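You operate a simulated robot arm through the tools that you are given. There is no shell and no other tool. Be economical: measure what you need, move in short steps, check, and stop when the job is done.

You are at the controls of a simulated robot arm. One attempt, no reset.

Task
Put things in order on the table top. At the end: the beige wooden scoop stands on top of the blue soap bar; the white garlic bulb stands on top of the orange can; the teal bag clip stands on top of the purple scrubber; the silver steel scoop is in the green peg tub; whatever was shut is shut again. Leave all else as you found it, and nothing knocked over.

It is judged by the outcome, as a careful person would: the job done as asked, and still so three seconds after it is handed in. It fails if anything else is knocked over, pushed out of place, dropped, spilled or broken.

Robot
A 6-joint arm with a two-finger parallel gripper, fixed in place. Base frame: the origin is at the foot of the arm, x ahead of it, y to its left, z up; the work surface is at about z = 0. Readings come in m, degrees, newtons and seconds.
With the tool pointing down near the work surface it reaches from about 0.18 to 0.46 m from the base axis. Its first joint turns from -70.0 to 70.0 degrees. Payload 1.9 kg.
Tool frame: the origin (TCP) lies between the finger pads and is the grasp point; the fingertips stand 0.023 m ahead of it; z points along the fingers, y is the line along which they close. Largest opening 0.094 m; finger width 0.038, thickness 0.01; the body of the gripper, 0.054 by 0.096 m, starts 0.039 m behind the TCP.
Orientation is told as [roll, pitch, yaw] about the base's x, y, z axes, in that order, counted from this pose: with the fingers straight down and closing along the base's y, the tool's x points along the base's -x, its y along +y and its z along -z.

Tools
- The arm moves only by the tool move_arm. Its argument "rows" is a list of rows, each a list of 7 numbers: the turn, a rotation vector about the tool's x, y, z in units of 5 degrees (1.0 is 5 degrees), then the shift along the tool's x, y, z in units of 25 mm (1.0 is 25 mm), then the opening in per cent of the stroke, from 0 (shut) to 100 (fully open). In form: [[rx, ry, rz, tx, ty, tz, gripper], ...]. A call has 1 to 10 rows; each row shifts and turns the commanded pose from where the row before left it, along the tool's axes as they then stand. A call with a number of a shift or a turn outside -1 to 1 is refused whole. Each row takes 0.2 s and may step no farther than 0.05 m and 8.6 degrees from the row before; otherwise, or with a gripper value out of range, the whole call is refused. Where a pose cannot be reached the arm comes as near as it can. A force on the tool above 40 N (or 10 N above the force at the start of the call, whichever is more), or a blocked arm, ends the call early, and 0.2 s more pass. The fingers move at their own pace (about 0.108 m/s each) and stop on an object; they squeeze with about 30 N. The grip force told is the motor's: it shows also when the fingers shut on nothing. Time passes only in rows, and 0.2 s behind the last, so rows that do not move let the fingers close. The reply holds the time, the measured pose of the TCP, the force on the tool along the base axes, the opening and the grip force, in the units named above and with some noise.
- Cameras (640 x 400 px; columns grow to the right, rows downward): "scene" is fixed at [0.0654, 0.3207, 0.4201]; the picture's right is [-0.69, -0.72, 0.00], its down [-0.44, 0.42, -0.79] and it looks along [0.57, -0.55, -0.61] (base axes); focal length 214 px, centre (320, 200). "wrist" rides on the gripper at [0.087, 0.016, -0.074] in the tool frame; the picture's right is [-0.18, 0.98, 0.00], its down [-0.58, -0.11, -0.81] and it looks along [-0.79, -0.15, 0.59] (tool axes); focal length 243 px, centre (320, 200). There is no depth. A picture from a camera that has moved, and an enlarged one, comes with that camera's place and axes in the base frame and with its lens.
- grab_frame(camera): a new picture of that camera. No time passes.
- inspect(camera, box): a new picture of the part [left, top, right, bottom] of that camera's present view, enlarged. No time passes.
- job_done(): hands the job in; it is judged then, once.

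Go step by step. Nothing tells you positions but the pictures and the camera data: compare them with the known pose of the tool, close in by small moves and look again before you grip or let go. The budget is 120 turns and 64 pictures, counting those below and the enlarged ones. Unless the task says otherwise, let go and move clear before handing in, and close with one line.

The tools are called as a command line: name --pt "numbers of a row" for each row, then --argument value for the rest, lists and objects as JSON in quotes. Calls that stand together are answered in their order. move_arm: Moves the arm, as the interface text tells. Its arguments: {"type":"object","properties":{"rows":{"type":"array"}},"required":["rows"]} The other tools are called the same way: grab_frame (camera) takes a picture; inspect (camera, box) takes an enlarged picture of a part of a camera's view; job_done () hands the job in.

At the start:

```text
t: 0.0
tcp_pos: [0.2434, -0.1304, 0.3877]
tool_rot: [0.0, 0.0, -0.1]
wrist_force: [-0.2, -0.8, -0.3]
width: 0.094
gripper_force: 0.0
```

scene: 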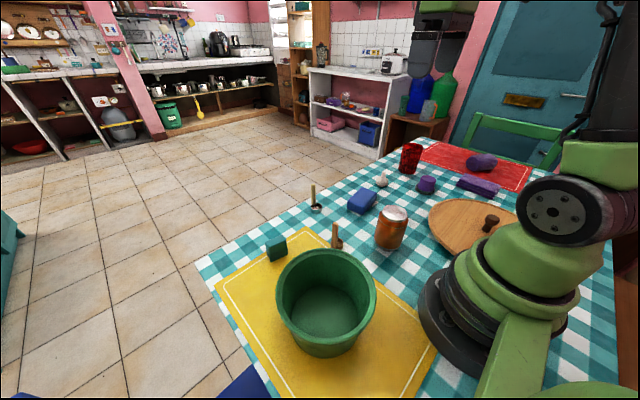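
wrist: 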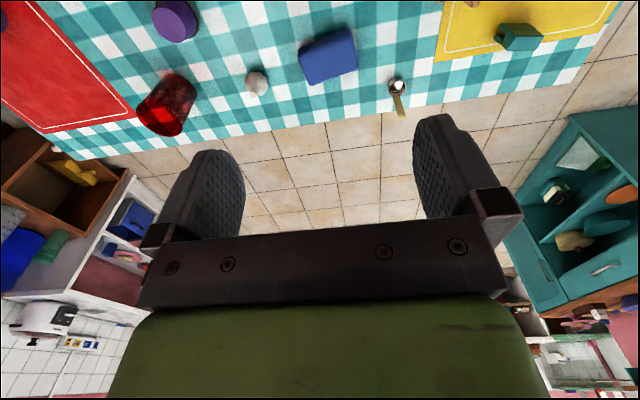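

I see the table with the green tub, teal clip, two scoops, can, soap, garlic, scrubber, and a board with a knob (perhaps a lid). I'll enlarge the views to locate things first.

inspect --camera "scene" --box '[240, 170, 420, 282]'

inspect --camera "scene" --box '[360, 130, 540, 242]'

```text
3.56 times, centred on (330, 226) of scene
camera zoom: at [0.0654, 0.3207, 0.4201], right [-0.69, -0.72, 0.0], down [-0.44, 0.42, -0.79], along [0.57, -0.55, -0.61], focal length 763 px, centre (284, 108)
```

zoom: 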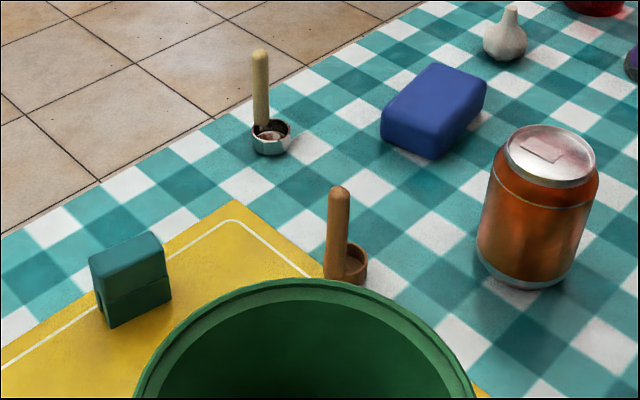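

```text
3.56 times, centred on (450, 186) of scene
camera zoom: at [0.0654, 0.3207, 0.4201], right [-0.69, -0.72, 0.0], down [-0.44, 0.42, -0.79], along [0.57, -0.55, -0.61], focal length 763 px, centre (-142, 250)
```

zoom: 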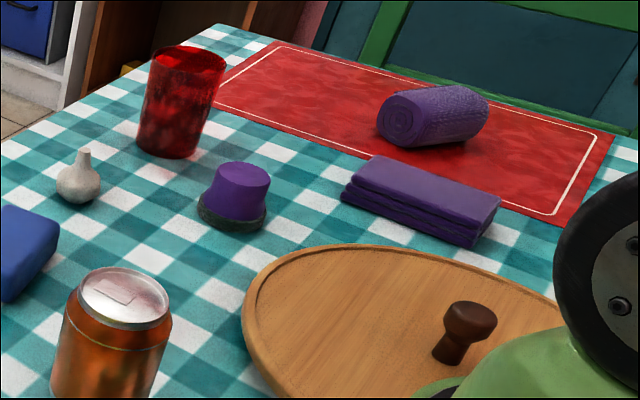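

I estimate the beige scoop's handle near (0.297, 0.05), top at z≈0.08. I'll move above it and look with the wrist camera.

move_arm --pt "0 0 0 -0.25 0.9 0.95 100" --pt "0 0 0 -0.25 0.9 0.95 100" --pt "0 0 0 -0.25 0.9 0.95 100" --pt "0 0 0 -0.25 0.9 0.95 100" --pt "0 0 0 -0.25 0.9 0.95 100" --pt "0 0 0 -0.25 0.9 0.95 100" --pt "0 0 0 -0.25 0.9 0.95 100" --pt "0 0 0 -0.25 0.9 0.95 100"

grab_frame --camera "wrist"

grab_frame --camera "scene"

```text
t: 1.8
tcp_pos: [0.292, 0.049, 0.1971]
tool_rot: [0.0, -0.1, -0.2]
wrist_force: [0.8, -0.1, 0.0]
width: 0.0941
gripper_force: 0.0
```

```text
59 pictures are left
camera wrist: at [0.2052, 0.065, 0.2713], right [0.19, 0.98, 0.0], down [0.58, -0.11, 0.81], along [0.79, -0.15, -0.59], focal length 243 px, centre (320, 200)
```

wrist: 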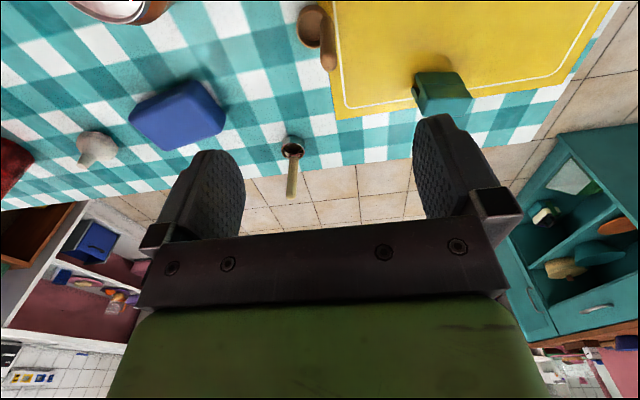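

```text
58 pictures are left
```

scene: 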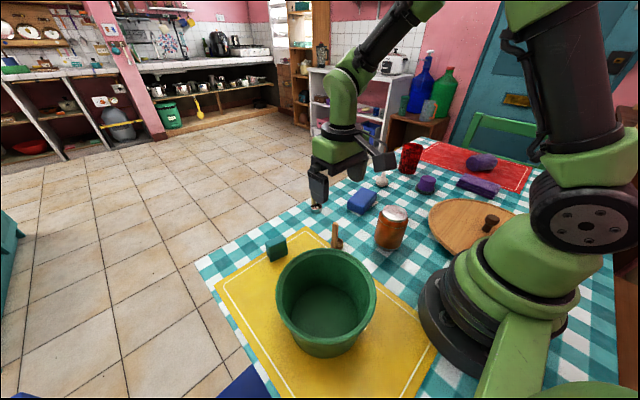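

The handle top triangulates to about (0.291, 0.055, 0.087). I'll go down around it, and look before closing.

move_arm --pt "0 0 0 0.02 0.24 0.9 100" --pt "0 0 0 0 0 0.9 100" --pt "0 0 0 0 0 0.9 100" --pt "0 0 0 0 0 0.9 100" --pt "0 0 0 0 0 0.9 100" --pt "0 0 0 0 0 0.9 100"

grab_frame --camera "wrist"

inspect --camera "scene" --box '[240, 170, 420, 282]'

```text
t: 3.2
tcp_pos: [0.293, 0.0544, 0.0618]
tool_rot: [0.0, 0.0, -0.1]
wrist_force: [0.3, 0.1, -0.5]
width: 0.0941
gripper_force: 0.1
```

```text
57 pictures are left
camera wrist: at [0.2066, 0.0718, 0.1361], right [0.19, 0.98, 0.0], down [0.58, -0.11, 0.81], along [0.79, -0.15, -0.59], focal length 243 px, centre (320, 200)
```

wrist: 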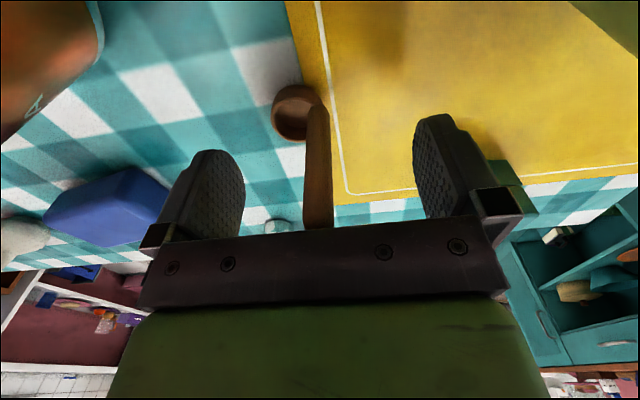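

```text
3.56 times, centred on (330, 226) of scene
camera zoom: at [0.0654, 0.3207, 0.4201], right [-0.69, -0.72, 0.0], down [-0.44, 0.42, -0.79], along [0.57, -0.55, -0.61], focal length 763 px, centre (284, 108)
```

zoom: 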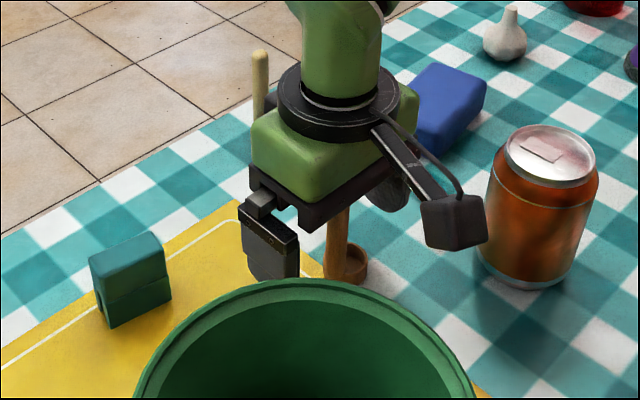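

The handle sits midway between the fingers. Closing.

move_arm --pt "0 0 0 0 0 0 0" --pt "0 0 0 0 0 0 0" --pt "0 0 0 0 0 0 0" --pt "0 0 0 0 0 0 0"

```text
t: 4.2
tcp_pos: [0.2932, 0.0551, 0.0617]
tool_rot: [0.1, -0.1, -0.1]
wrist_force: [0.3, -0.4, 0.5]
width: 0.0115
gripper_force: 29.8
```

Gripped (width 11.5 mm). Lifting and travelling toward the soap at height.

move_arm --pt "0 0 0 0 0 -0.5 0" --pt "0 0 0 0 0 -0.9 0" --pt "0 0 0 0 0 -0.9 0" --pt "0 0 0 0 0 -0.9 0" --pt "0 0 0 0 0 -0.9 0" --pt "0 0 0 0 0 -0.9 0"

move_arm --pt "0 0 0 -0.25 -0.9 0 0" --pt "0 0 0 -0.25 -0.9 0 0" --pt "0 0 0 -0.25 -0.9 0 0" --pt "0 0 0 -0.25 -0.9 0 0" --pt "0 0 0 -0.25 -0.9 0 0" --pt "0 0 0 -0.25 -0.9 0 0" --pt "0 0 0 -0.25 -0.9 0 0" --pt "0 0 0 -0.25 -0.9 0 0"

grab_frame --camera "wrist"

grab_frame --camera "scene"

```text
t: 5.6
tcp_pos: [0.2927, 0.0567, 0.1872]
tool_rot: [0.0, 0.1, 0.0]
wrist_force: [-0.6, -0.5, 0.6]
width: 0.0113
gripper_force: 29.7
```

```text
t: 7.4
tcp_pos: [0.3405, -0.1258, 0.1853]
tool_rot: [-0.1, -0.1, 0.1]
wrist_force: [0.5, -0.9, -0.7]
width: 0.0116
gripper_force: 30.1
```

```text
55 pictures are left
camera wrist: at [0.2545, -0.1092, 0.2597], right [0.18, 0.98, 0.0], down [0.58, -0.11, 0.81], along [0.79, -0.15, -0.59], focal length 243 px, centre (320, 200)
```

wrist: 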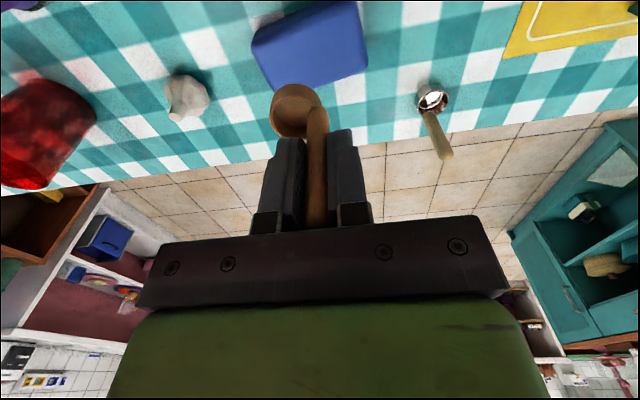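

```text
54 pictures are left
```

scene: 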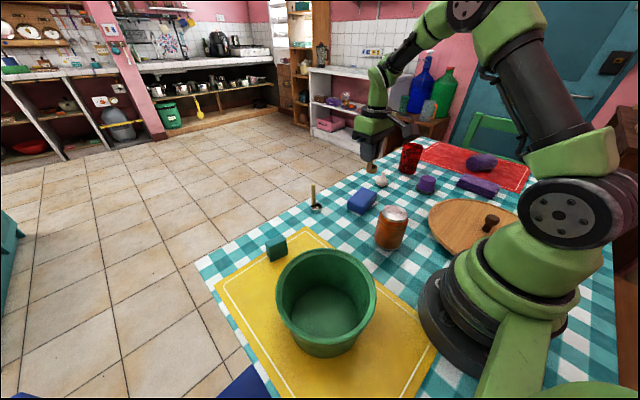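

The soap centre is about (0.347, -0.137), top ≈0.035. I'll go down over it to just above contact and check.

move_arm --pt "0 0 0 -0.5 -0.1 0 0" --pt "0 0 0 0 0 0.7 0" --pt "0 0 0 0 0 0.7 0" --pt "0 0 0 0 0 0.7 0" --pt "0 0 0 0 0 0.7 0"

inspect --camera "scene" --box '[300, 150, 420, 225]'

grab_frame --camera "wrist"

```text
t: 8.6
tcp_pos: [0.3548, -0.1272, 0.1155]
tool_rot: [0.1, -0.1, -0.1]
wrist_force: [-0.5, 0.3, 0.0]
width: 0.0114
gripper_force: 29.4
```

```text
5.33 times, centred on (360, 188) of scene
camera zoom: at [0.0654, 0.3207, 0.4201], right [-0.69, -0.72, 0.0], down [-0.44, 0.42, -0.79], along [0.57, -0.55, -0.61], focal length 1144 px, centre (107, 267)
```

zoom: 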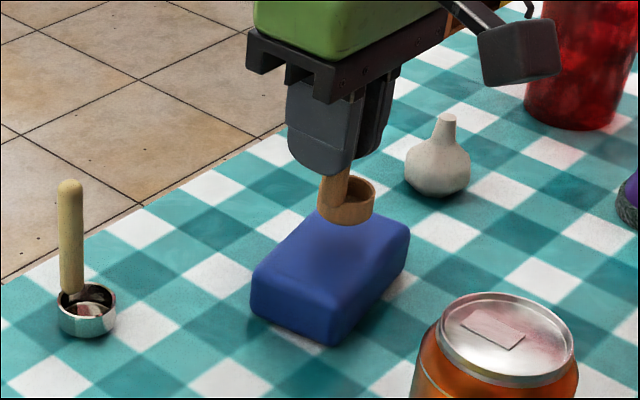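

```text
52 pictures are left
camera wrist: at [0.2676, -0.1105, 0.1907], right [0.18, 0.98, 0.0], down [0.58, -0.11, 0.81], along [0.79, -0.15, -0.59], focal length 243 px, centre (320, 200)
```

wrist: 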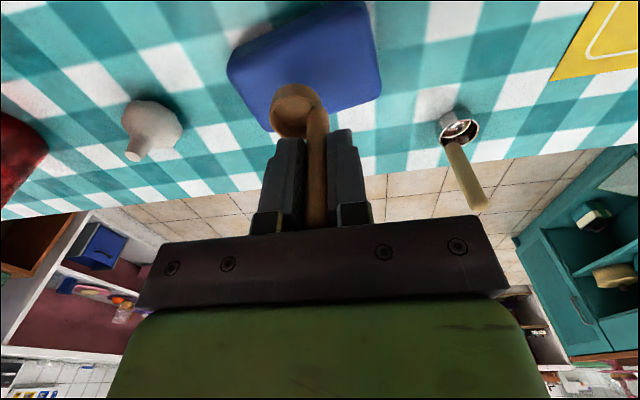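

The cup is above the soap's middle. Descending slowly to contact.

move_arm --pt "0 0 0 0 0.12 0.3 0" --pt "0 0 0 0 0 0.2 0"

inspect --camera "scene" --box '[320, 170, 400, 220]'

```text
t: 9.2
tcp_pos: [0.3549, -0.1229, 0.104]
tool_rot: [0.0, 0.0, 0.0]
wrist_force: [0.5, -1.2, -0.2]
width: 0.0115
gripper_force: 29.7
```

```text
8.00 times, centred on (360, 195) of scene
camera zoom: at [0.0654, 0.3207, 0.4201], right [-0.69, -0.72, 0.0], down [-0.44, 0.42, -0.79], along [0.57, -0.55, -0.61], focal length 1716 px, centre (0, 240)
```

zoom: 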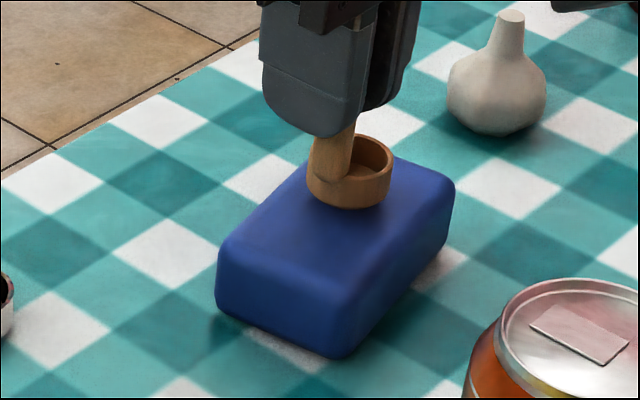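

move_arm --pt "0 0 0 0.15 0 0.1 0" --pt "0 0 0 0 0 0.08 0"

move_arm --pt "0 0 0 0 0 0.06 0" --pt "0 0 0 0 0 0 0"

inspect --camera "scene" --box '[320, 170, 400, 220]'

```text
t: 9.8
tcp_pos: [0.3508, -0.1233, 0.0999]
tool_rot: [0.0, 0.0, -0.1]
wrist_force: [0.3, -0.2, -0.8]
width: 0.0111
gripper_force: 29.3
```

```text
t: 10.4
tcp_pos: [0.3513, -0.1237, 0.0977]
tool_rot: [0.0, -0.1, -0.1]
wrist_force: [-1.0, 0.2, 3.8]
width: 0.0114
gripper_force: 29.5
```

```text
8.00 times, centred on (360, 195) of scene
camera zoom: at [0.0654, 0.3207, 0.4201], right [-0.69, -0.72, 0.0], down [-0.44, 0.42, -0.79], along [0.57, -0.55, -0.61], focal length 1716 px, centre (0, 240)
```

zoom: 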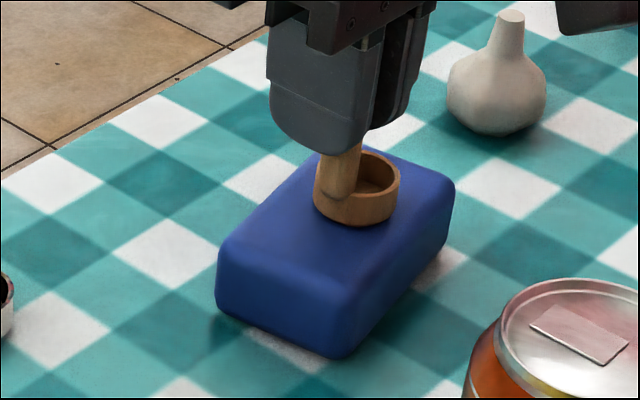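

Contact made (about 4 N). Opening and rising straight up.

move_arm --pt "0 0 0 0 0 0 25" --pt "0 0 0 0 0 0 50" --pt "0 0 0 0 0 0 50" --pt "0 0 0 0 0 -0.5 50" --pt "0 0 0 0 0 -1 50" --pt "0 0 0 0 0 -1 50" --pt "0 0 0 0 0 -1 50"

grab_frame --camera "wrist"

inspect --camera "scene" --box '[300, 130, 460, 230]'

```text
t: 12.0
tcp_pos: [0.351, -0.1217, 0.1835]
tool_rot: [0.0, 0.1, 0.1]
wrist_force: [-0.6, -0.7, 0.1]
width: 0.0471
gripper_force: 0.0
```

```text
49 pictures are left
camera wrist: at [0.2631, -0.1063, 0.2589], right [0.18, 0.98, 0.0], down [0.58, -0.11, 0.81], along [0.79, -0.15, -0.59], focal length 243 px, centre (320, 200)
```

wrist: 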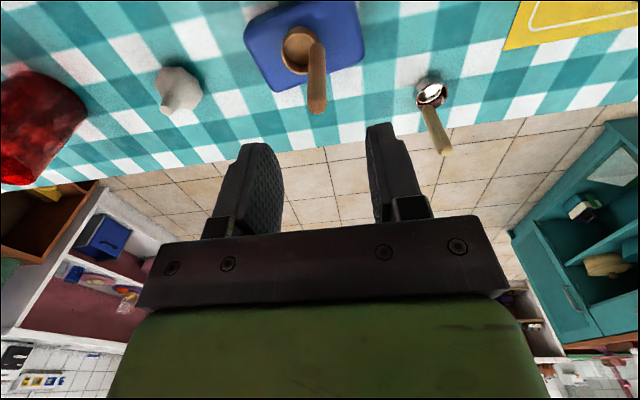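

```text
4.00 times, centred on (380, 180) of scene
camera zoom: at [0.0654, 0.3207, 0.4201], right [-0.69, -0.72, 0.0], down [-0.44, 0.42, -0.79], along [0.57, -0.55, -0.61], focal length 858 px, centre (80, 280)
```

zoom: 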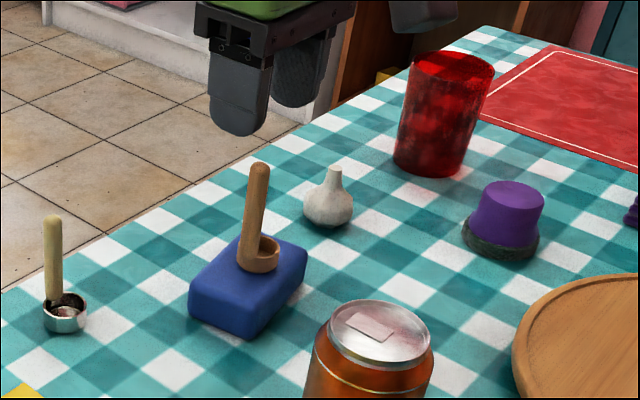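

The scoop stands on the soap. The silver scoop's handle is at about (0.441, -0.018), top ≈0.084; moving over it and down.

move_arm --pt "0 0 0 -0.72 0.83 0 80" --pt "0 0 0 -0.72 0.83 0 80" --pt "0 0 0 -0.72 0.83 0 80" --pt "0 0 0 -0.72 0.83 0 80" --pt "0 0 0 -0.72 0.83 0 80" --pt "0 0 0 0 0 0.9 80" --pt "0 0 0 0 0 0.9 80"

grab_frame --camera "wrist"

inspect --camera "scene" --box '[260, 150, 380, 225]'

```text
t: 13.6
tcp_pos: [0.4417, -0.0192, 0.1397]
tool_rot: [0.0, -0.1, 0.0]
wrist_force: [-0.2, -0.8, 0.0]
width: 0.0754
gripper_force: 0.1
```

```text
47 pictures are left
camera wrist: at [0.3552, -0.003, 0.2144], right [0.18, 0.98, 0.0], down [0.58, -0.11, 0.81], along [0.79, -0.15, -0.59], focal length 243 px, centre (320, 200)
```

wrist: 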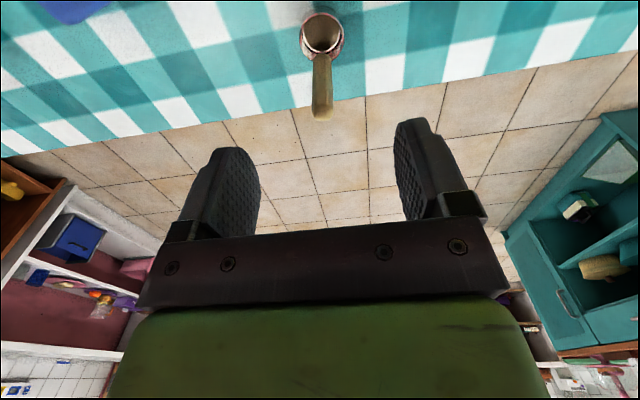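

```text
5.33 times, centred on (320, 188) of scene
camera zoom: at [0.0654, 0.3207, 0.4201], right [-0.69, -0.72, 0.0], down [-0.44, 0.42, -0.79], along [0.57, -0.55, -0.61], focal length 1144 px, centre (320, 267)
```

zoom: 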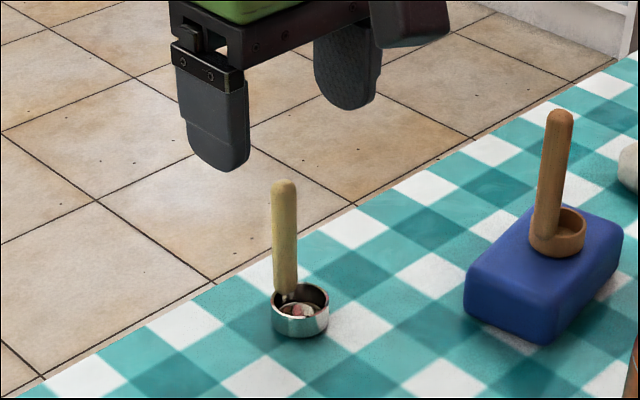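

move_arm --pt "0 0 0 0 0 0.8 80" --pt "0 0 0 0 0 0.8 80" --pt "0 0 0 0 0 0.8 80" --pt "0 0 0 0 0 0.75 80" --pt "0 0 0 0 0 0 80"

grab_frame --camera "wrist"

```text
t: 14.8
tcp_pos: [0.4419, -0.0187, 0.061]
tool_rot: [0.0, 0.0, -0.1]
wrist_force: [-0.3, -0.4, 0.6]
width: 0.0752
gripper_force: 0.1
```

```text
45 pictures are left
camera wrist: at [0.3552, -0.0037, 0.1359], right [0.19, 0.98, 0.0], down [0.58, -0.11, 0.81], along [0.79, -0.15, -0.59], focal length 243 px, centre (320, 200)
```

wrist: 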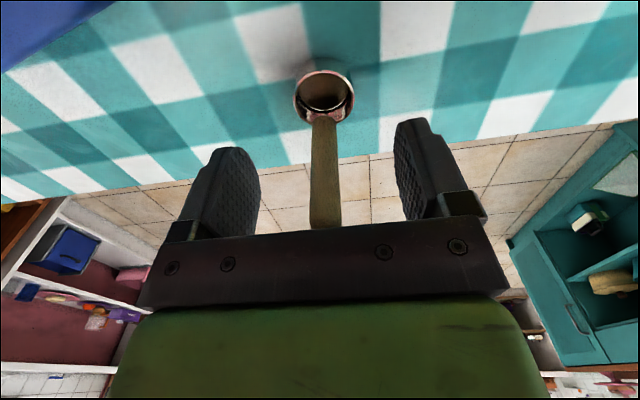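

The handle is between the fingers. Close and lift.

move_arm --pt "0 0 0 0 0 0 0" --pt "0 0 0 0 0 0 0" --pt "0 0 0 0 0 0 0" --pt "0 0 0 0 0 -0.4 0" --pt "0 0 0 0 0 -0.9 0" --pt "0 0 0 0 0 -0.9 0" --pt "0 0 0 0 0 -0.9 0" --pt "0 0 0 0 0 -0.9 0" --pt "0 0 0 0 0 -0.9 0" --pt "0 0 0 0 0 -0.9 0"

inspect --camera "scene" --box '[250, 220, 410, 370]'

grab_frame --camera "wrist"

```text
t: 17.0
tcp_pos: [0.4404, -0.0198, 0.2075]
tool_rot: [0.0, 0.0, 0.0]
wrist_force: [0.3, 1.0, -1.7]
width: 0.0134
gripper_force: 29.7
```

```text
2.67 times, centred on (330, 295) of scene
camera zoom: at [0.0654, 0.3207, 0.4201], right [-0.69, -0.72, 0.0], down [-0.44, 0.42, -0.79], along [0.57, -0.55, -0.61], focal length 572 px, centre (293, -53)
```

zoom: 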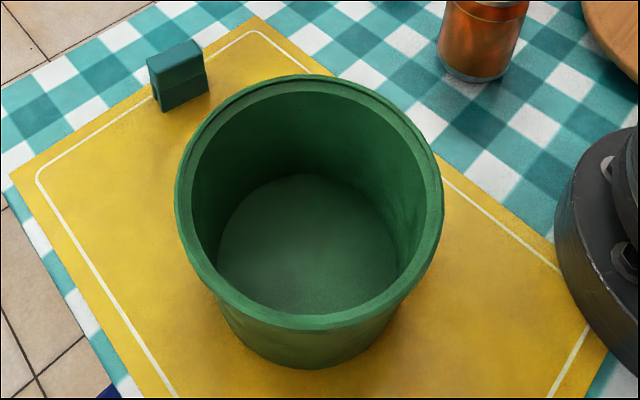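

```text
43 pictures are left
camera wrist: at [0.3539, -0.0036, 0.2828], right [0.18, 0.98, 0.0], down [0.58, -0.11, 0.81], along [0.79, -0.15, -0.59], focal length 243 px, centre (320, 200)
```

wrist: 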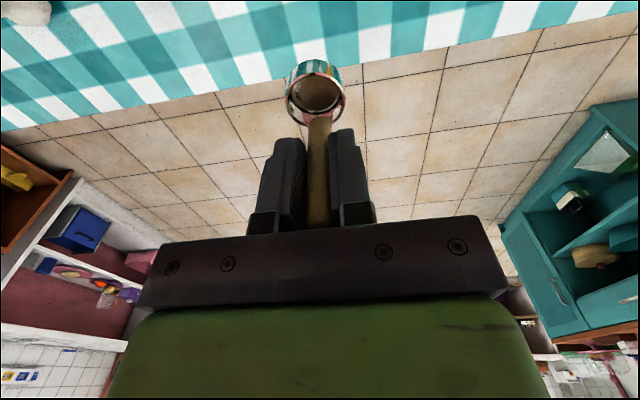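

The tub's centre is about (0.198, 0.178), rim ≈0.07 high. Carrying the silver scoop over it.

move_arm --pt "0 0 0 0.9 0.79 0 0" --pt "0 0 0 0.9 0.79 0 0" --pt "0 0 0 0.9 0.79 0 0" --pt "0 0 0 0.9 0.79 0 0" --pt "0 0 0 0.9 0.79 0 0" --pt "0 0 0 0.9 0.79 0 0" --pt "0 0 0 0.9 0.79 0 0" --pt "0 0 0 0.9 0.79 0 0" --pt "0 0 0 0.9 0.79 0 0" --pt "0 0 0 0.9 0.79 0 0"

grab_frame --camera "wrist"

grab_frame --camera "scene"

```text
t: 19.2
tcp_pos: [0.217, 0.1779, 0.2067]
tool_rot: [0.1, -0.1, -0.1]
wrist_force: [-0.1, 0.4, -0.4]
width: 0.0132
gripper_force: 29.9
```

```text
42 pictures are left
camera wrist: at [0.1303, 0.1936, 0.281], right [0.19, 0.98, 0.0], down [0.58, -0.11, 0.81], along [0.79, -0.15, -0.59], focal length 243 px, centre (320, 200)
```

wrist: 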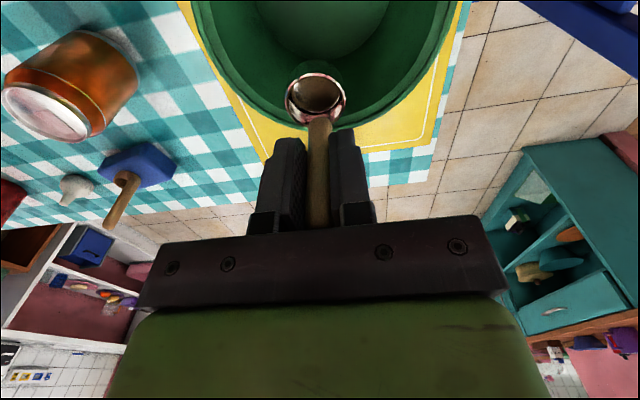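

```text
41 pictures are left
```

scene: 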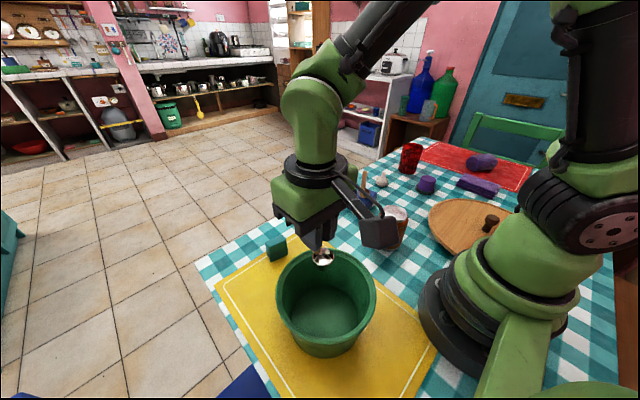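

Aligned over the tub. Lowering inside.

move_arm --pt "0 0 0 0.36 0 0.5 0" --pt "0 0 0 0 0 0.8 0" --pt "0 0 0 0 0 0.8 0" --pt "0 0 0 0 0 0.8 0" --pt "0 0 0 0 0 0.8 0" --pt "0 0 0 0 0 0.8 0" --pt "0 0 0 0 0 0.5 0"

grab_frame --camera "scene"

```text
t: 20.8
tcp_pos: [0.2074, 0.1784, 0.0818]
tool_rot: [0.0, -0.1, 0.1]
wrist_force: [-0.5, 0.8, 1.1]
width: 0.0133
gripper_force: 29.5
```

```text
40 pictures are left
```

scene: 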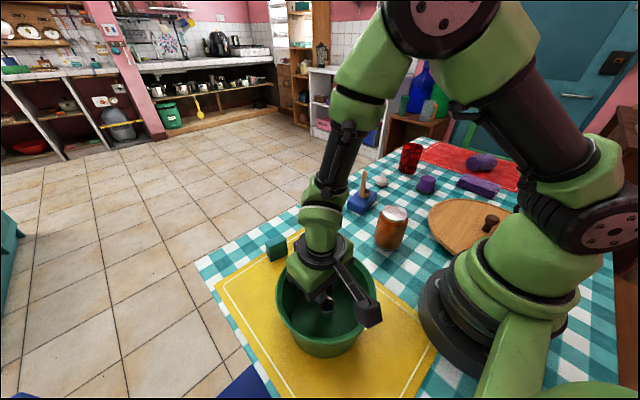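

move_arm --pt "0 0 0 0 0 0.2 0" --pt "0 0 0 0 0 0.2 0" --pt "0 0 0 0 0 0.1 0"

move_arm --pt "0 0 0 0 0 0.08 0" --pt "0 0 0 0 0 0 0"

```text
t: 21.6
tcp_pos: [0.2067, 0.18, 0.0693]
tool_rot: [-0.1, 0.1, -0.1]
wrist_force: [0.5, -0.6, -0.8]
width: 0.0131
gripper_force: 29.9
```

```text
t: 22.2
tcp_pos: [0.2085, 0.1793, 0.0671]
tool_rot: [0.0, 0.0, -0.1]
wrist_force: [-2.5, 0.7, 9.4]
width: 0.0133
gripper_force: 30.1
```

Touching the tub floor. Release and rise.

move_arm --pt "0 0 0 0 0 -0.04 0" --pt "0 0 0 0 0 0 20" --pt "0 0 0 0 0 0 45" --pt "0 0 0 0 0 0 45" --pt "0 0 0 0 0 -0.5 45" --pt "0 0 0 0 0 -0.9 45" --pt "0 0 0 0 0 -0.9 45" --pt "0 0 0 0 0 -0.9 45" --pt "0 0 0 0 0 -0.9 45" --pt "0 0 0 0 0 -0.9 45"

move_arm --pt "0 0 0 -0.9 0 0 60" --pt "0 0 0 -0.9 0 0 60" --pt "0 0 0 -0.9 0 0 60" --pt "0 0 0 -0.9 -0.2 0 60" --pt "0 0 0 -0.9 -0.2 0 60"

grab_frame --camera "scene"

grab_frame --camera "wrist"

```text
t: 24.4
tcp_pos: [0.2088, 0.1774, 0.1934]
tool_rot: [0.0, 0.0, -0.1]
wrist_force: [-0.1, -0.7, -0.3]
width: 0.0422
gripper_force: 0.0
```

```text
t: 25.6
tcp_pos: [0.3216, 0.1679, 0.1927]
tool_rot: [0.0, 0.0, 0.0]
wrist_force: [-0.5, 0.9, 0.4]
width: 0.0564
gripper_force: 0.0
```

```text
39 pictures are left
```

scene: 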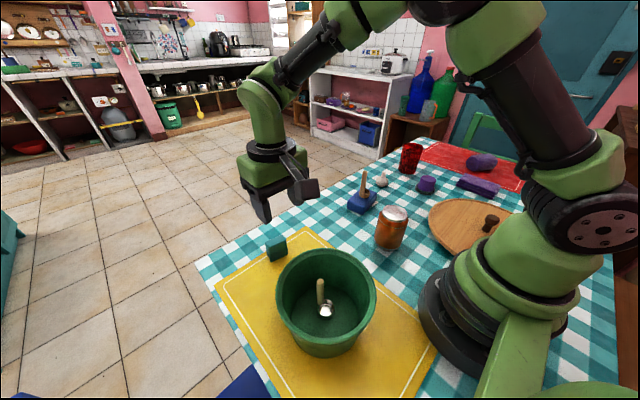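

```text
38 pictures are left
camera wrist: at [0.2339, 0.1843, 0.2674], right [0.18, 0.98, 0.0], down [0.58, -0.11, 0.81], along [0.79, -0.15, -0.59], focal length 243 px, centre (320, 200)
```

wrist: 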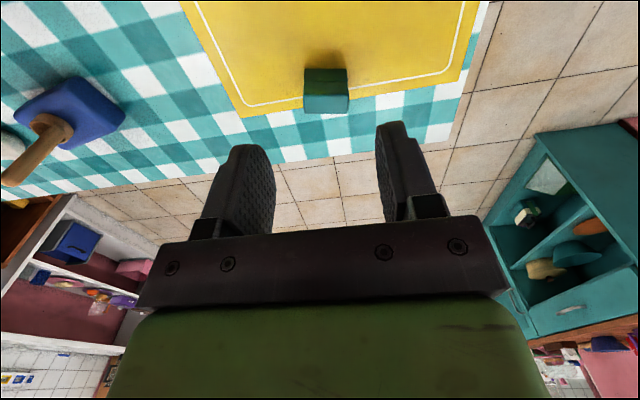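

The silver scoop stands in the tub. Now a detailed look at the teal clip.

inspect --camera "wrist" --box '[270, 40, 390, 115]'

inspect --camera "scene" --box '[240, 220, 304, 260]'

inspect --camera "scene" --box '[370, 150, 470, 212]'

```text
5.33 times, centred on (330, 78) of wrist
camera zoom: at [0.2339, 0.1843, 0.2674], right [0.18, 0.98, 0.0], down [0.58, -0.11, 0.81], along [0.79, -0.15, -0.59], focal length 1294 px, centre (267, 853)
```

zoom: 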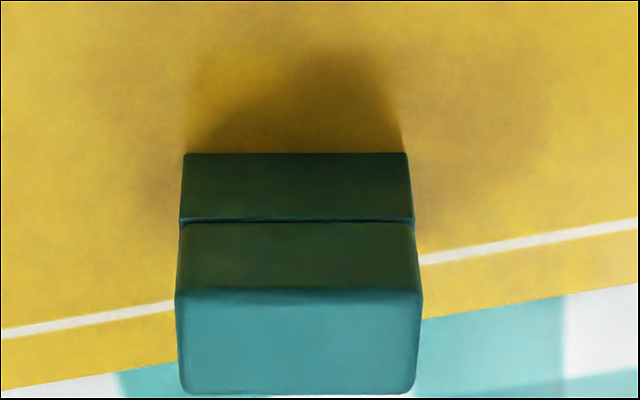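

```text
10.00 times, centred on (272, 240) of scene
camera zoom: at [0.0654, 0.3207, 0.4201], right [-0.69, -0.72, 0.0], down [-0.44, 0.42, -0.79], along [0.57, -0.55, -0.61], focal length 2145 px, centre (800, -200)
```

zoom: 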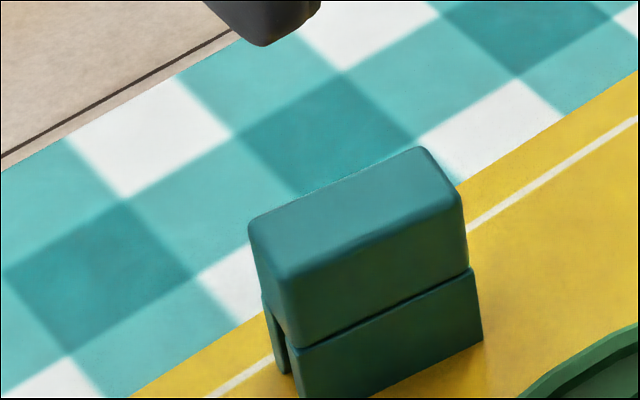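

```text
6.40 times, centred on (420, 181) of scene
camera zoom: at [0.0654, 0.3207, 0.4201], right [-0.69, -0.72, 0.0], down [-0.44, 0.42, -0.79], along [0.57, -0.55, -0.61], focal length 1373 px, centre (-320, 322)
```

zoom: 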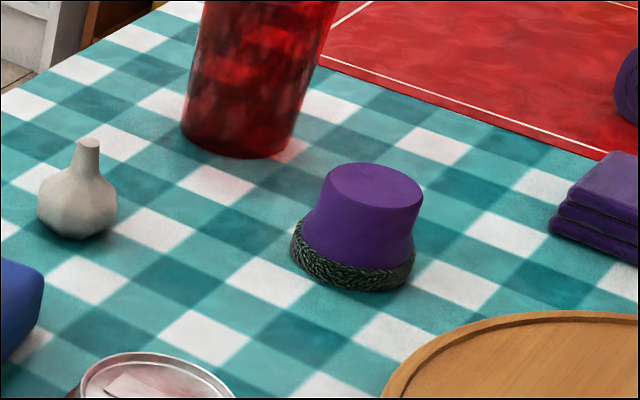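

The clip is a 44×21×50 mm inverted U at about (0.369, 0.165), long axis along (0.18, 0.98); the tub rim (~0.108 high) is close, so I'll grip across its thickness with yaw ≈ +80°, which keeps the camera clear. Turning at height first.

move_arm --pt "0 0 -1 0 0 0 60" --pt "0 0 -1 0 0 0 60" --pt "0 0 -1 0 0 0 60" --pt "0 0 -1 0 0 0 60" --pt "0 0 -1 0 0 0 60" --pt "0 0 -1 0 0 0 60" --pt "0 0 -1 0 0 0 60" --pt "0 0 -1 0 0 0 60"

move_arm --pt "0 0 -1 0 0 0 60" --pt "0 0 -1 0 0 0 60" --pt "0 0 -1 0 0 0 60" --pt "0 0 -1 0 0 0 60" --pt "0 0 -1 0 0 0 60" --pt "0 0 -1 0 0 0 60" --pt "0 0 -1 0 0 0 60" --pt "0 0 -0.9 0 0 0 60"

```text
t: 27.4
tcp_pos: [0.3201, 0.1702, 0.1933]
tool_rot: [0.0, 0.1, 40.1]
wrist_force: [0.1, 0.8, -0.4]
width: 0.0562
gripper_force: 0.0
```

```text
t: 29.2
tcp_pos: [0.3206, 0.168, 0.1929]
tool_rot: [0.0, 0.0, 79.6]
wrist_force: [0.3, -0.3, -0.2]
width: 0.0566
gripper_force: 0.1
```

move_arm --pt "0 0 0 -0.12 -0.975 0 70" --pt "0 0 0 -0.12 -0.975 0 70" --pt "0 0 0 0 0 0.9 70" --pt "0 0 0 0 0 0.9 70" --pt "0 0 0 0 0 0.9 70"

grab_frame --camera "wrist"

inspect --camera "scene" --box '[220, 180, 348, 260]'

```text
t: 30.4
tcp_pos: [0.3688, 0.1657, 0.1235]
tool_rot: [-0.1, 0.0, 79.4]
wrist_force: [-0.5, -0.5, 0.0]
width: 0.066
gripper_force: 0.0
```

```text
34 pictures are left
camera wrist: at [0.3364, 0.0833, 0.1988], right [-0.93, 0.36, 0.0], down [0.21, 0.55, 0.81], along [0.29, 0.75, -0.59], focal length 243 px, centre (320, 200)
```

wrist: 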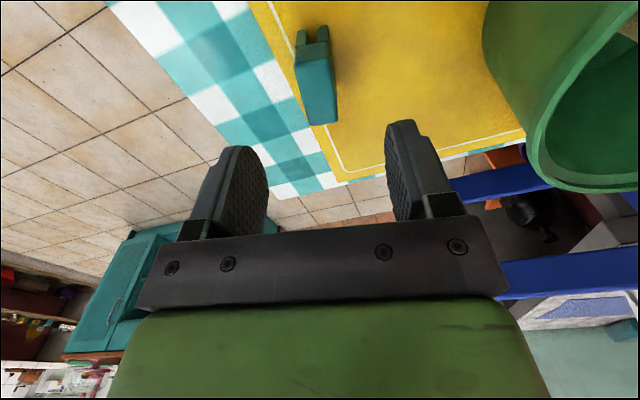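

```text
5.00 times, centred on (284, 220) of scene
camera zoom: at [0.0654, 0.3207, 0.4201], right [-0.69, -0.72, 0.0], down [-0.44, 0.42, -0.79], along [0.57, -0.55, -0.61], focal length 1072 px, centre (500, 100)
```

zoom: 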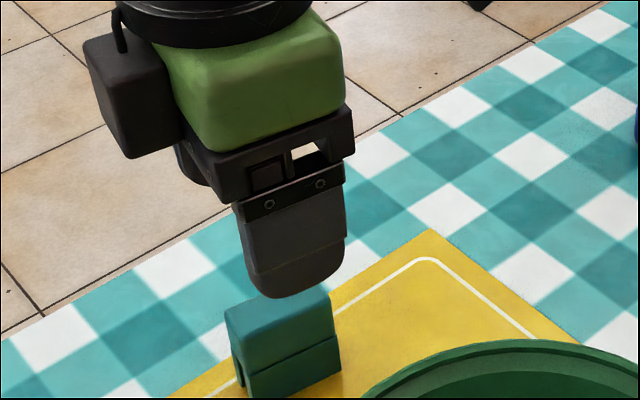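

Aligned. Descending and gripping the clip.

move_arm --pt "0 0 0 0 0 0.9 70" --pt "0 0 0 0 0 0.9 70" --pt "0 0 0 0 0 0.9 70" --pt "0 0 0 0 0 0.8 70" --pt "0 0 0 0 0 0 70" --pt "0 0 0 0 0 0 0" --pt "0 0 0 0 0 0 0" --pt "0 0 0 0 0 0 0" --pt "0 0 0 0 0 0 0"

grab_frame --camera "wrist"

```text
t: 32.4
tcp_pos: [0.3681, 0.1657, 0.0385]
tool_rot: [0.0, 0.1, 79.3]
wrist_force: [1.3, -0.4, -0.5]
width: 0.0212
gripper_force: 29.9
```

```text
32 pictures are left
camera wrist: at [0.336, 0.0837, 0.1122], right [-0.93, 0.36, 0.0], down [0.21, 0.55, 0.81], along [0.29, 0.75, -0.59], focal length 243 px, centre (320, 200)
```

wrist: 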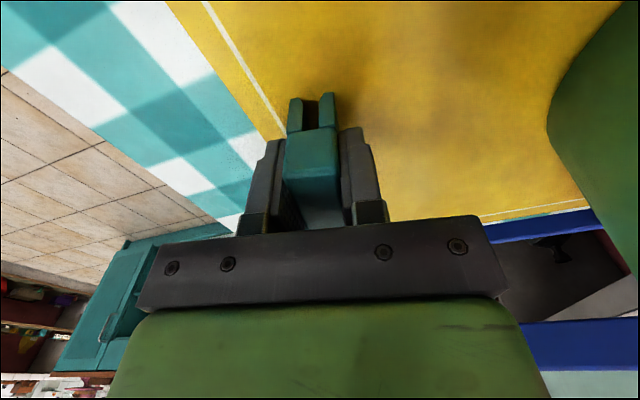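

Gripped at 21 mm. Lifting, then turning the wrist back to yaw ≈ 0.

move_arm --pt "0 0 0 0 0 -0.4 0" --pt "0 0 0 0 0 -0.9 0" --pt "0 0 0 0 0 -0.9 0" --pt "0 0 0 0 0 -0.9 0" --pt "0 0 0 0 0 -0.9 0" --pt "0 0 0 0 0 -0.9 0" --pt "0 0 0 0 0 -0.9 0" --pt "0 0 0 0 0 -0.9 0" --pt "0 0 0 0 0 -0.7 0"

move_arm --pt "0 0 1 0 0 0 0" --pt "0 0 1 0 0 0 0" --pt "0 0 1 0 0 0 0" --pt "0 0 1 0 0 0 0" --pt "0 0 1 0 0 0 0" --pt "0 0 1 0 0 0 0" --pt "0 0 1 0 0 0 0" --pt "0 0 1 0 0 0 0"

move_arm --pt "0 0 1 0 0 0 0" --pt "0 0 1 0 0 0 0" --pt "0 0 1 0 0 0 0" --pt "0 0 1 0 0 0 0" --pt "0 0 1 0 0 0 0" --pt "0 0 1 0 0 0 0" --pt "0 0 1 0 0 0 0" --pt "0 0 0.9 0 0 0 0"

```text
t: 34.4
tcp_pos: [0.3693, 0.1653, 0.2227]
tool_rot: [0.0, -0.1, 79.5]
wrist_force: [-0.5, 0.5, -0.2]
width: 0.0
gripper_force: 30.2
```

```text
t: 36.2
tcp_pos: [0.3695, 0.1656, 0.2233]
tool_rot: [0.0, 0.0, 39.4]
wrist_force: [-0.6, -0.3, 0.7]
width: 0.0
gripper_force: 29.9
```

```text
t: 38.0
tcp_pos: [0.3687, 0.1657, 0.2224]
tool_rot: [0.0, -0.1, -0.2]
wrist_force: [-0.1, 0.1, -0.4]
width: 0.0001
gripper_force: 29.6
```

The width reads 0: the clip slipped out during the lift. Looking where it is.

grab_frame --camera "wrist"

inspect --camera "scene" --box '[200, 180, 360, 280]'

```text
31 pictures are left
camera wrist: at [0.2821, 0.1817, 0.2975], right [0.19, 0.98, 0.0], down [0.58, -0.11, 0.81], along [0.79, -0.15, -0.59], focal length 243 px, centre (320, 200)
```

wrist: 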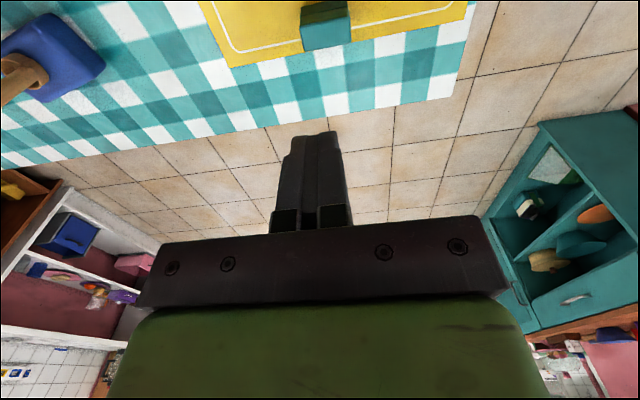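

```text
4.00 times, centred on (280, 230) of scene
camera zoom: at [0.0654, 0.3207, 0.4201], right [-0.69, -0.72, 0.0], down [-0.44, 0.42, -0.79], along [0.57, -0.55, -0.61], focal length 858 px, centre (480, 80)
```

zoom: 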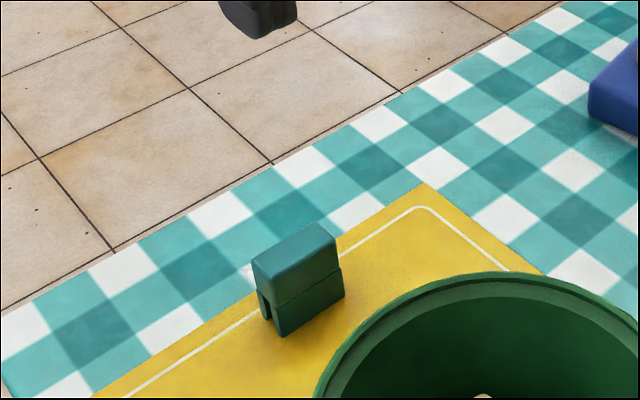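

inspect --camera "scene" --box '[254, 230, 294, 266]'

inspect --camera "wrist" --box '[285, 0, 365, 55]'

```text
11.11 times, centred on (274, 248) of scene
camera zoom: at [0.0654, 0.3207, 0.4201], right [-0.69, -0.72, 0.0], down [-0.44, 0.42, -0.79], along [0.57, -0.55, -0.61], focal length 2383 px, centre (831, -333)
```

zoom: 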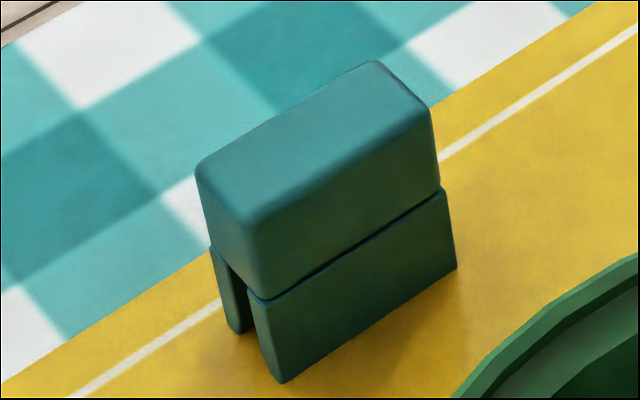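

```text
7.27 times, centred on (325, 28) of wrist
camera zoom: at [0.2821, 0.1817, 0.2975], right [0.19, 0.98, 0.0], down [0.58, -0.11, 0.81], along [0.79, -0.15, -0.59], focal length 1764 px, centre (284, 1454)
```

zoom: 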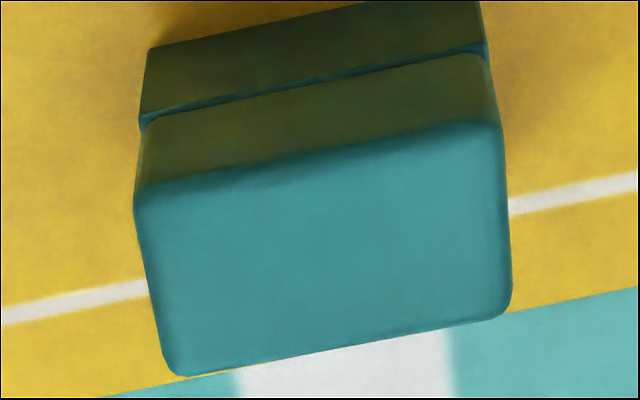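

The clip still stands, merely turned a little to about (0.369, 0.171); its legs flare, which ejected it. I'll grip it end to end instead (closing along y), tilting the tool 15° so the camera clears the tub rim.

move_arm --pt "0 1 0 0 0.2 0 80" --pt "0 1 0 0 0 0 80" --pt "0 1 0 0 0 0 80" --pt "0 0 0 -0.207 0 0.773 80" --pt "0 0 0 -0.207 0 0.773 80" --pt "0 0 0 -0.207 0 0.773 80" --pt "0 0 0 -0.207 0 0.773 80" --pt "0 0 0 -0.207 0 0.773 80" --pt "0 0 0 -0.207 0 0.773 80"

grab_frame --camera "wrist"

inspect --camera "scene" --box '[210, 180, 354, 270]'

```text
t: 40.0
tcp_pos: [0.3706, 0.17, 0.1038]
tool_rot: [0.1, 15.0, -0.1]
wrist_force: [0.3, -0.5, -0.8]
width: 0.0753
gripper_force: 0.1
```

```text
27 pictures are left
camera wrist: at [0.305, 0.1867, 0.197], right [0.18, 0.98, -0.05], down [0.77, -0.11, 0.63], along [0.61, -0.15, -0.78], focal length 243 px, centre (320, 200)
```

wrist: 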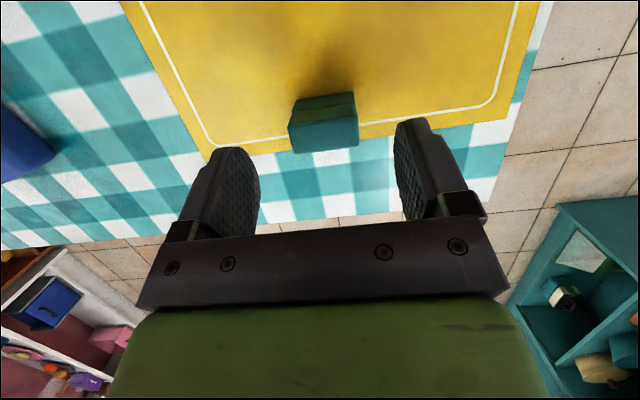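

```text
4.44 times, centred on (282, 225) of scene
camera zoom: at [0.0654, 0.3207, 0.4201], right [-0.69, -0.72, 0.0], down [-0.44, 0.42, -0.79], along [0.57, -0.55, -0.61], focal length 953 px, centre (489, 89)
```

zoom: 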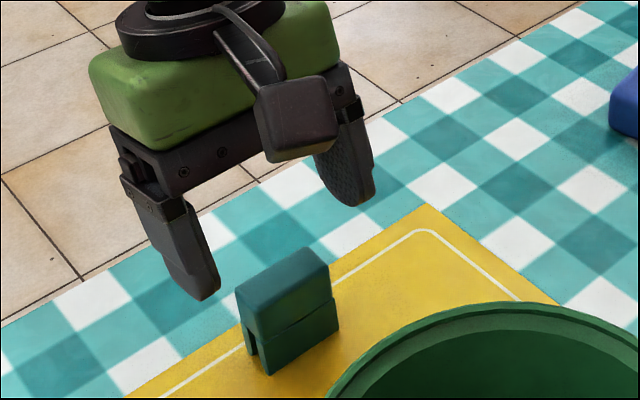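

move_arm --pt "0 0 0 -0.18 0 0.82 80" --pt "0 0 0 -0.18 0 0.82 80" --pt "0 0 0 -0.18 0 0.85 80" --pt "0 0 0 0 0 0 80"

grab_frame --camera "wrist"

```text
t: 41.0
tcp_pos: [0.3671, 0.1721, 0.0379]
tool_rot: [0.0, 14.9, -0.1]
wrist_force: [0.2, 0.9, 0.1]
width: 0.0753
gripper_force: 0.0
```

```text
25 pictures are left
camera wrist: at [0.3023, 0.1872, 0.1331], right [0.18, 0.98, -0.05], down [0.77, -0.11, 0.63], along [0.61, -0.15, -0.78], focal length 243 px, centre (320, 200)
```

wrist: 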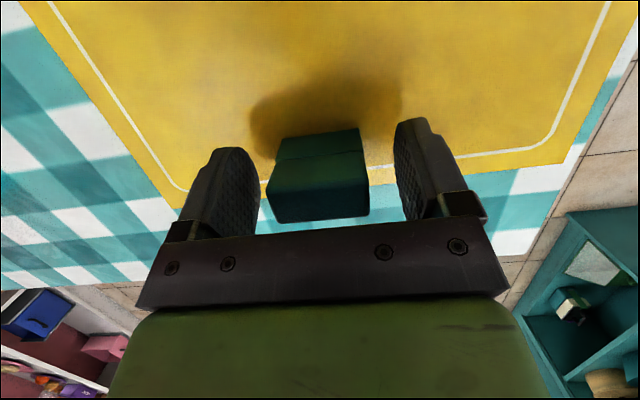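

Well placed. Closing, then a small slow lift to test the hold.

move_arm --pt "0 0 0 0 0 0 0" --pt "0 0 0 0 0 0 0" --pt "0 0 0 0 0 0 0" --pt "0 0 0 0.03 0 -0.1 0" --pt "0 0 0 0.05 0 -0.2 0" --pt "0 0 0 0.05 0 -0.2 0" --pt "0 0 0 0.05 0 -0.2 0"

grab_frame --camera "wrist"

```text
t: 42.6
tcp_pos: [0.3674, 0.1705, 0.0577]
tool_rot: [0.1, 15.0, -0.1]
wrist_force: [-1.3, -0.2, 0.3]
width: 0.0446
gripper_force: 30.5
```

```text
24 pictures are left
camera wrist: at [0.3021, 0.1864, 0.152], right [0.18, 0.98, -0.05], down [0.77, -0.11, 0.63], along [0.61, -0.15, -0.78], focal length 243 px, centre (320, 200)
```

wrist: 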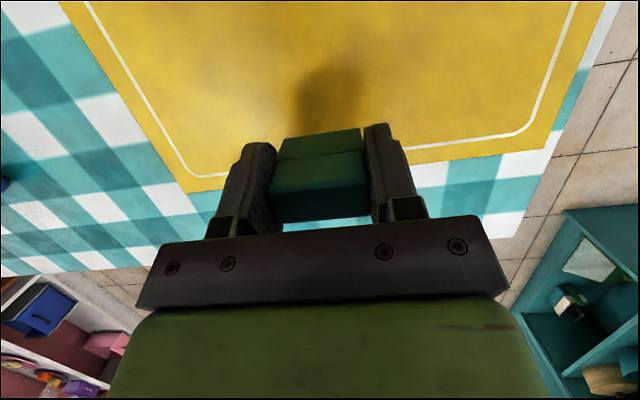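

Holding. Lifting and carrying it to above the scrubber.

move_arm --pt "0 0 0 0.21 0 -0.783 0" --pt "0 0 0 0.21 0 -0.783 0" --pt "0 0 0 0.21 0 -0.783 0" --pt "0 0 0 0.21 0 -0.783 0" --pt "0 0 0 0.21 0 -0.783 0" --pt "0 0 0 0.21 0 -0.783 0" --pt "0 0 0 0.21 0 -0.783 0" --pt "0 0 0 0.21 0 -0.783 0"

move_arm --pt "0 0 0 0.2055 -0.95 0.055 0" --pt "0 0 0 0.2055 -0.95 0.055 0" --pt "0 0 0 0.2055 -0.95 0.055 0" --pt "0 0 0 0.2055 -0.95 0.055 0" --pt "0 0 0 0.2055 -0.95 0.055 0" --pt "0 0 0 0.2055 -0.95 0.055 0" --pt "0 0 0 0.2055 -0.95 0.055 0" --pt "0 0 0 0.2055 -0.95 0.055 0" --pt "0 0 0 0.2055 -0.95 0.055 0" --pt "0 0 0 0.2055 -0.95 0.055 0"

move_arm --pt "0 0 0 0.2055 -0.95 0.055 0" --pt "0 0 0 0.2055 -0.95 0.055 0" --pt "0 0 0 0.2055 -0.95 0.055 0" --pt "0 0 0 0.2055 -0.95 0.055 0" --pt "0 0 0 0.2055 -0.95 0.055 0" --pt "0 0 0 0.2055 -0.95 0.055 0" --pt "0 0 0 0.2055 -0.95 0.055 0" --pt "0 0 0 0.2055 -0.95 0.055 0" --pt "0 0 0 0.2055 -0.95 0.055 0" --pt "0 0 0 0.2055 -0.95 0.055 0"

grab_frame --camera "wrist"

```text
t: 44.4
tcp_pos: [0.3675, 0.1716, 0.2213]
tool_rot: [0.1, 14.9, 0.0]
wrist_force: [0.1, -1.0, -0.7]
width: 0.0445
gripper_force: 30.1
```

```text
t: 46.6
tcp_pos: [0.314, -0.067, 0.2175]
tool_rot: [0.1, 15.0, 0.0]
wrist_force: [-0.2, -0.8, -0.4]
width: 0.0444
gripper_force: 29.9
```

```text
t: 48.8
tcp_pos: [0.2587, -0.3056, 0.2202]
tool_rot: [0.1, 15.0, -0.1]
wrist_force: [-0.2, -0.4, 0.2]
width: 0.0444
gripper_force: 29.9
```

```text
23 pictures are left
camera wrist: at [0.1941, -0.2901, 0.3147], right [0.18, 0.98, -0.05], down [0.77, -0.11, 0.63], along [0.61, -0.15, -0.78], focal length 243 px, centre (320, 200)
```

wrist: 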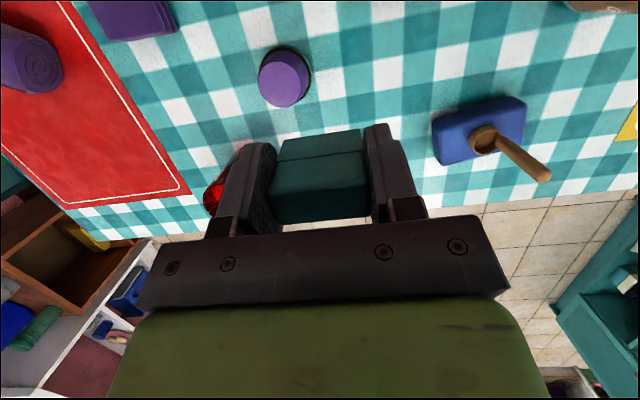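

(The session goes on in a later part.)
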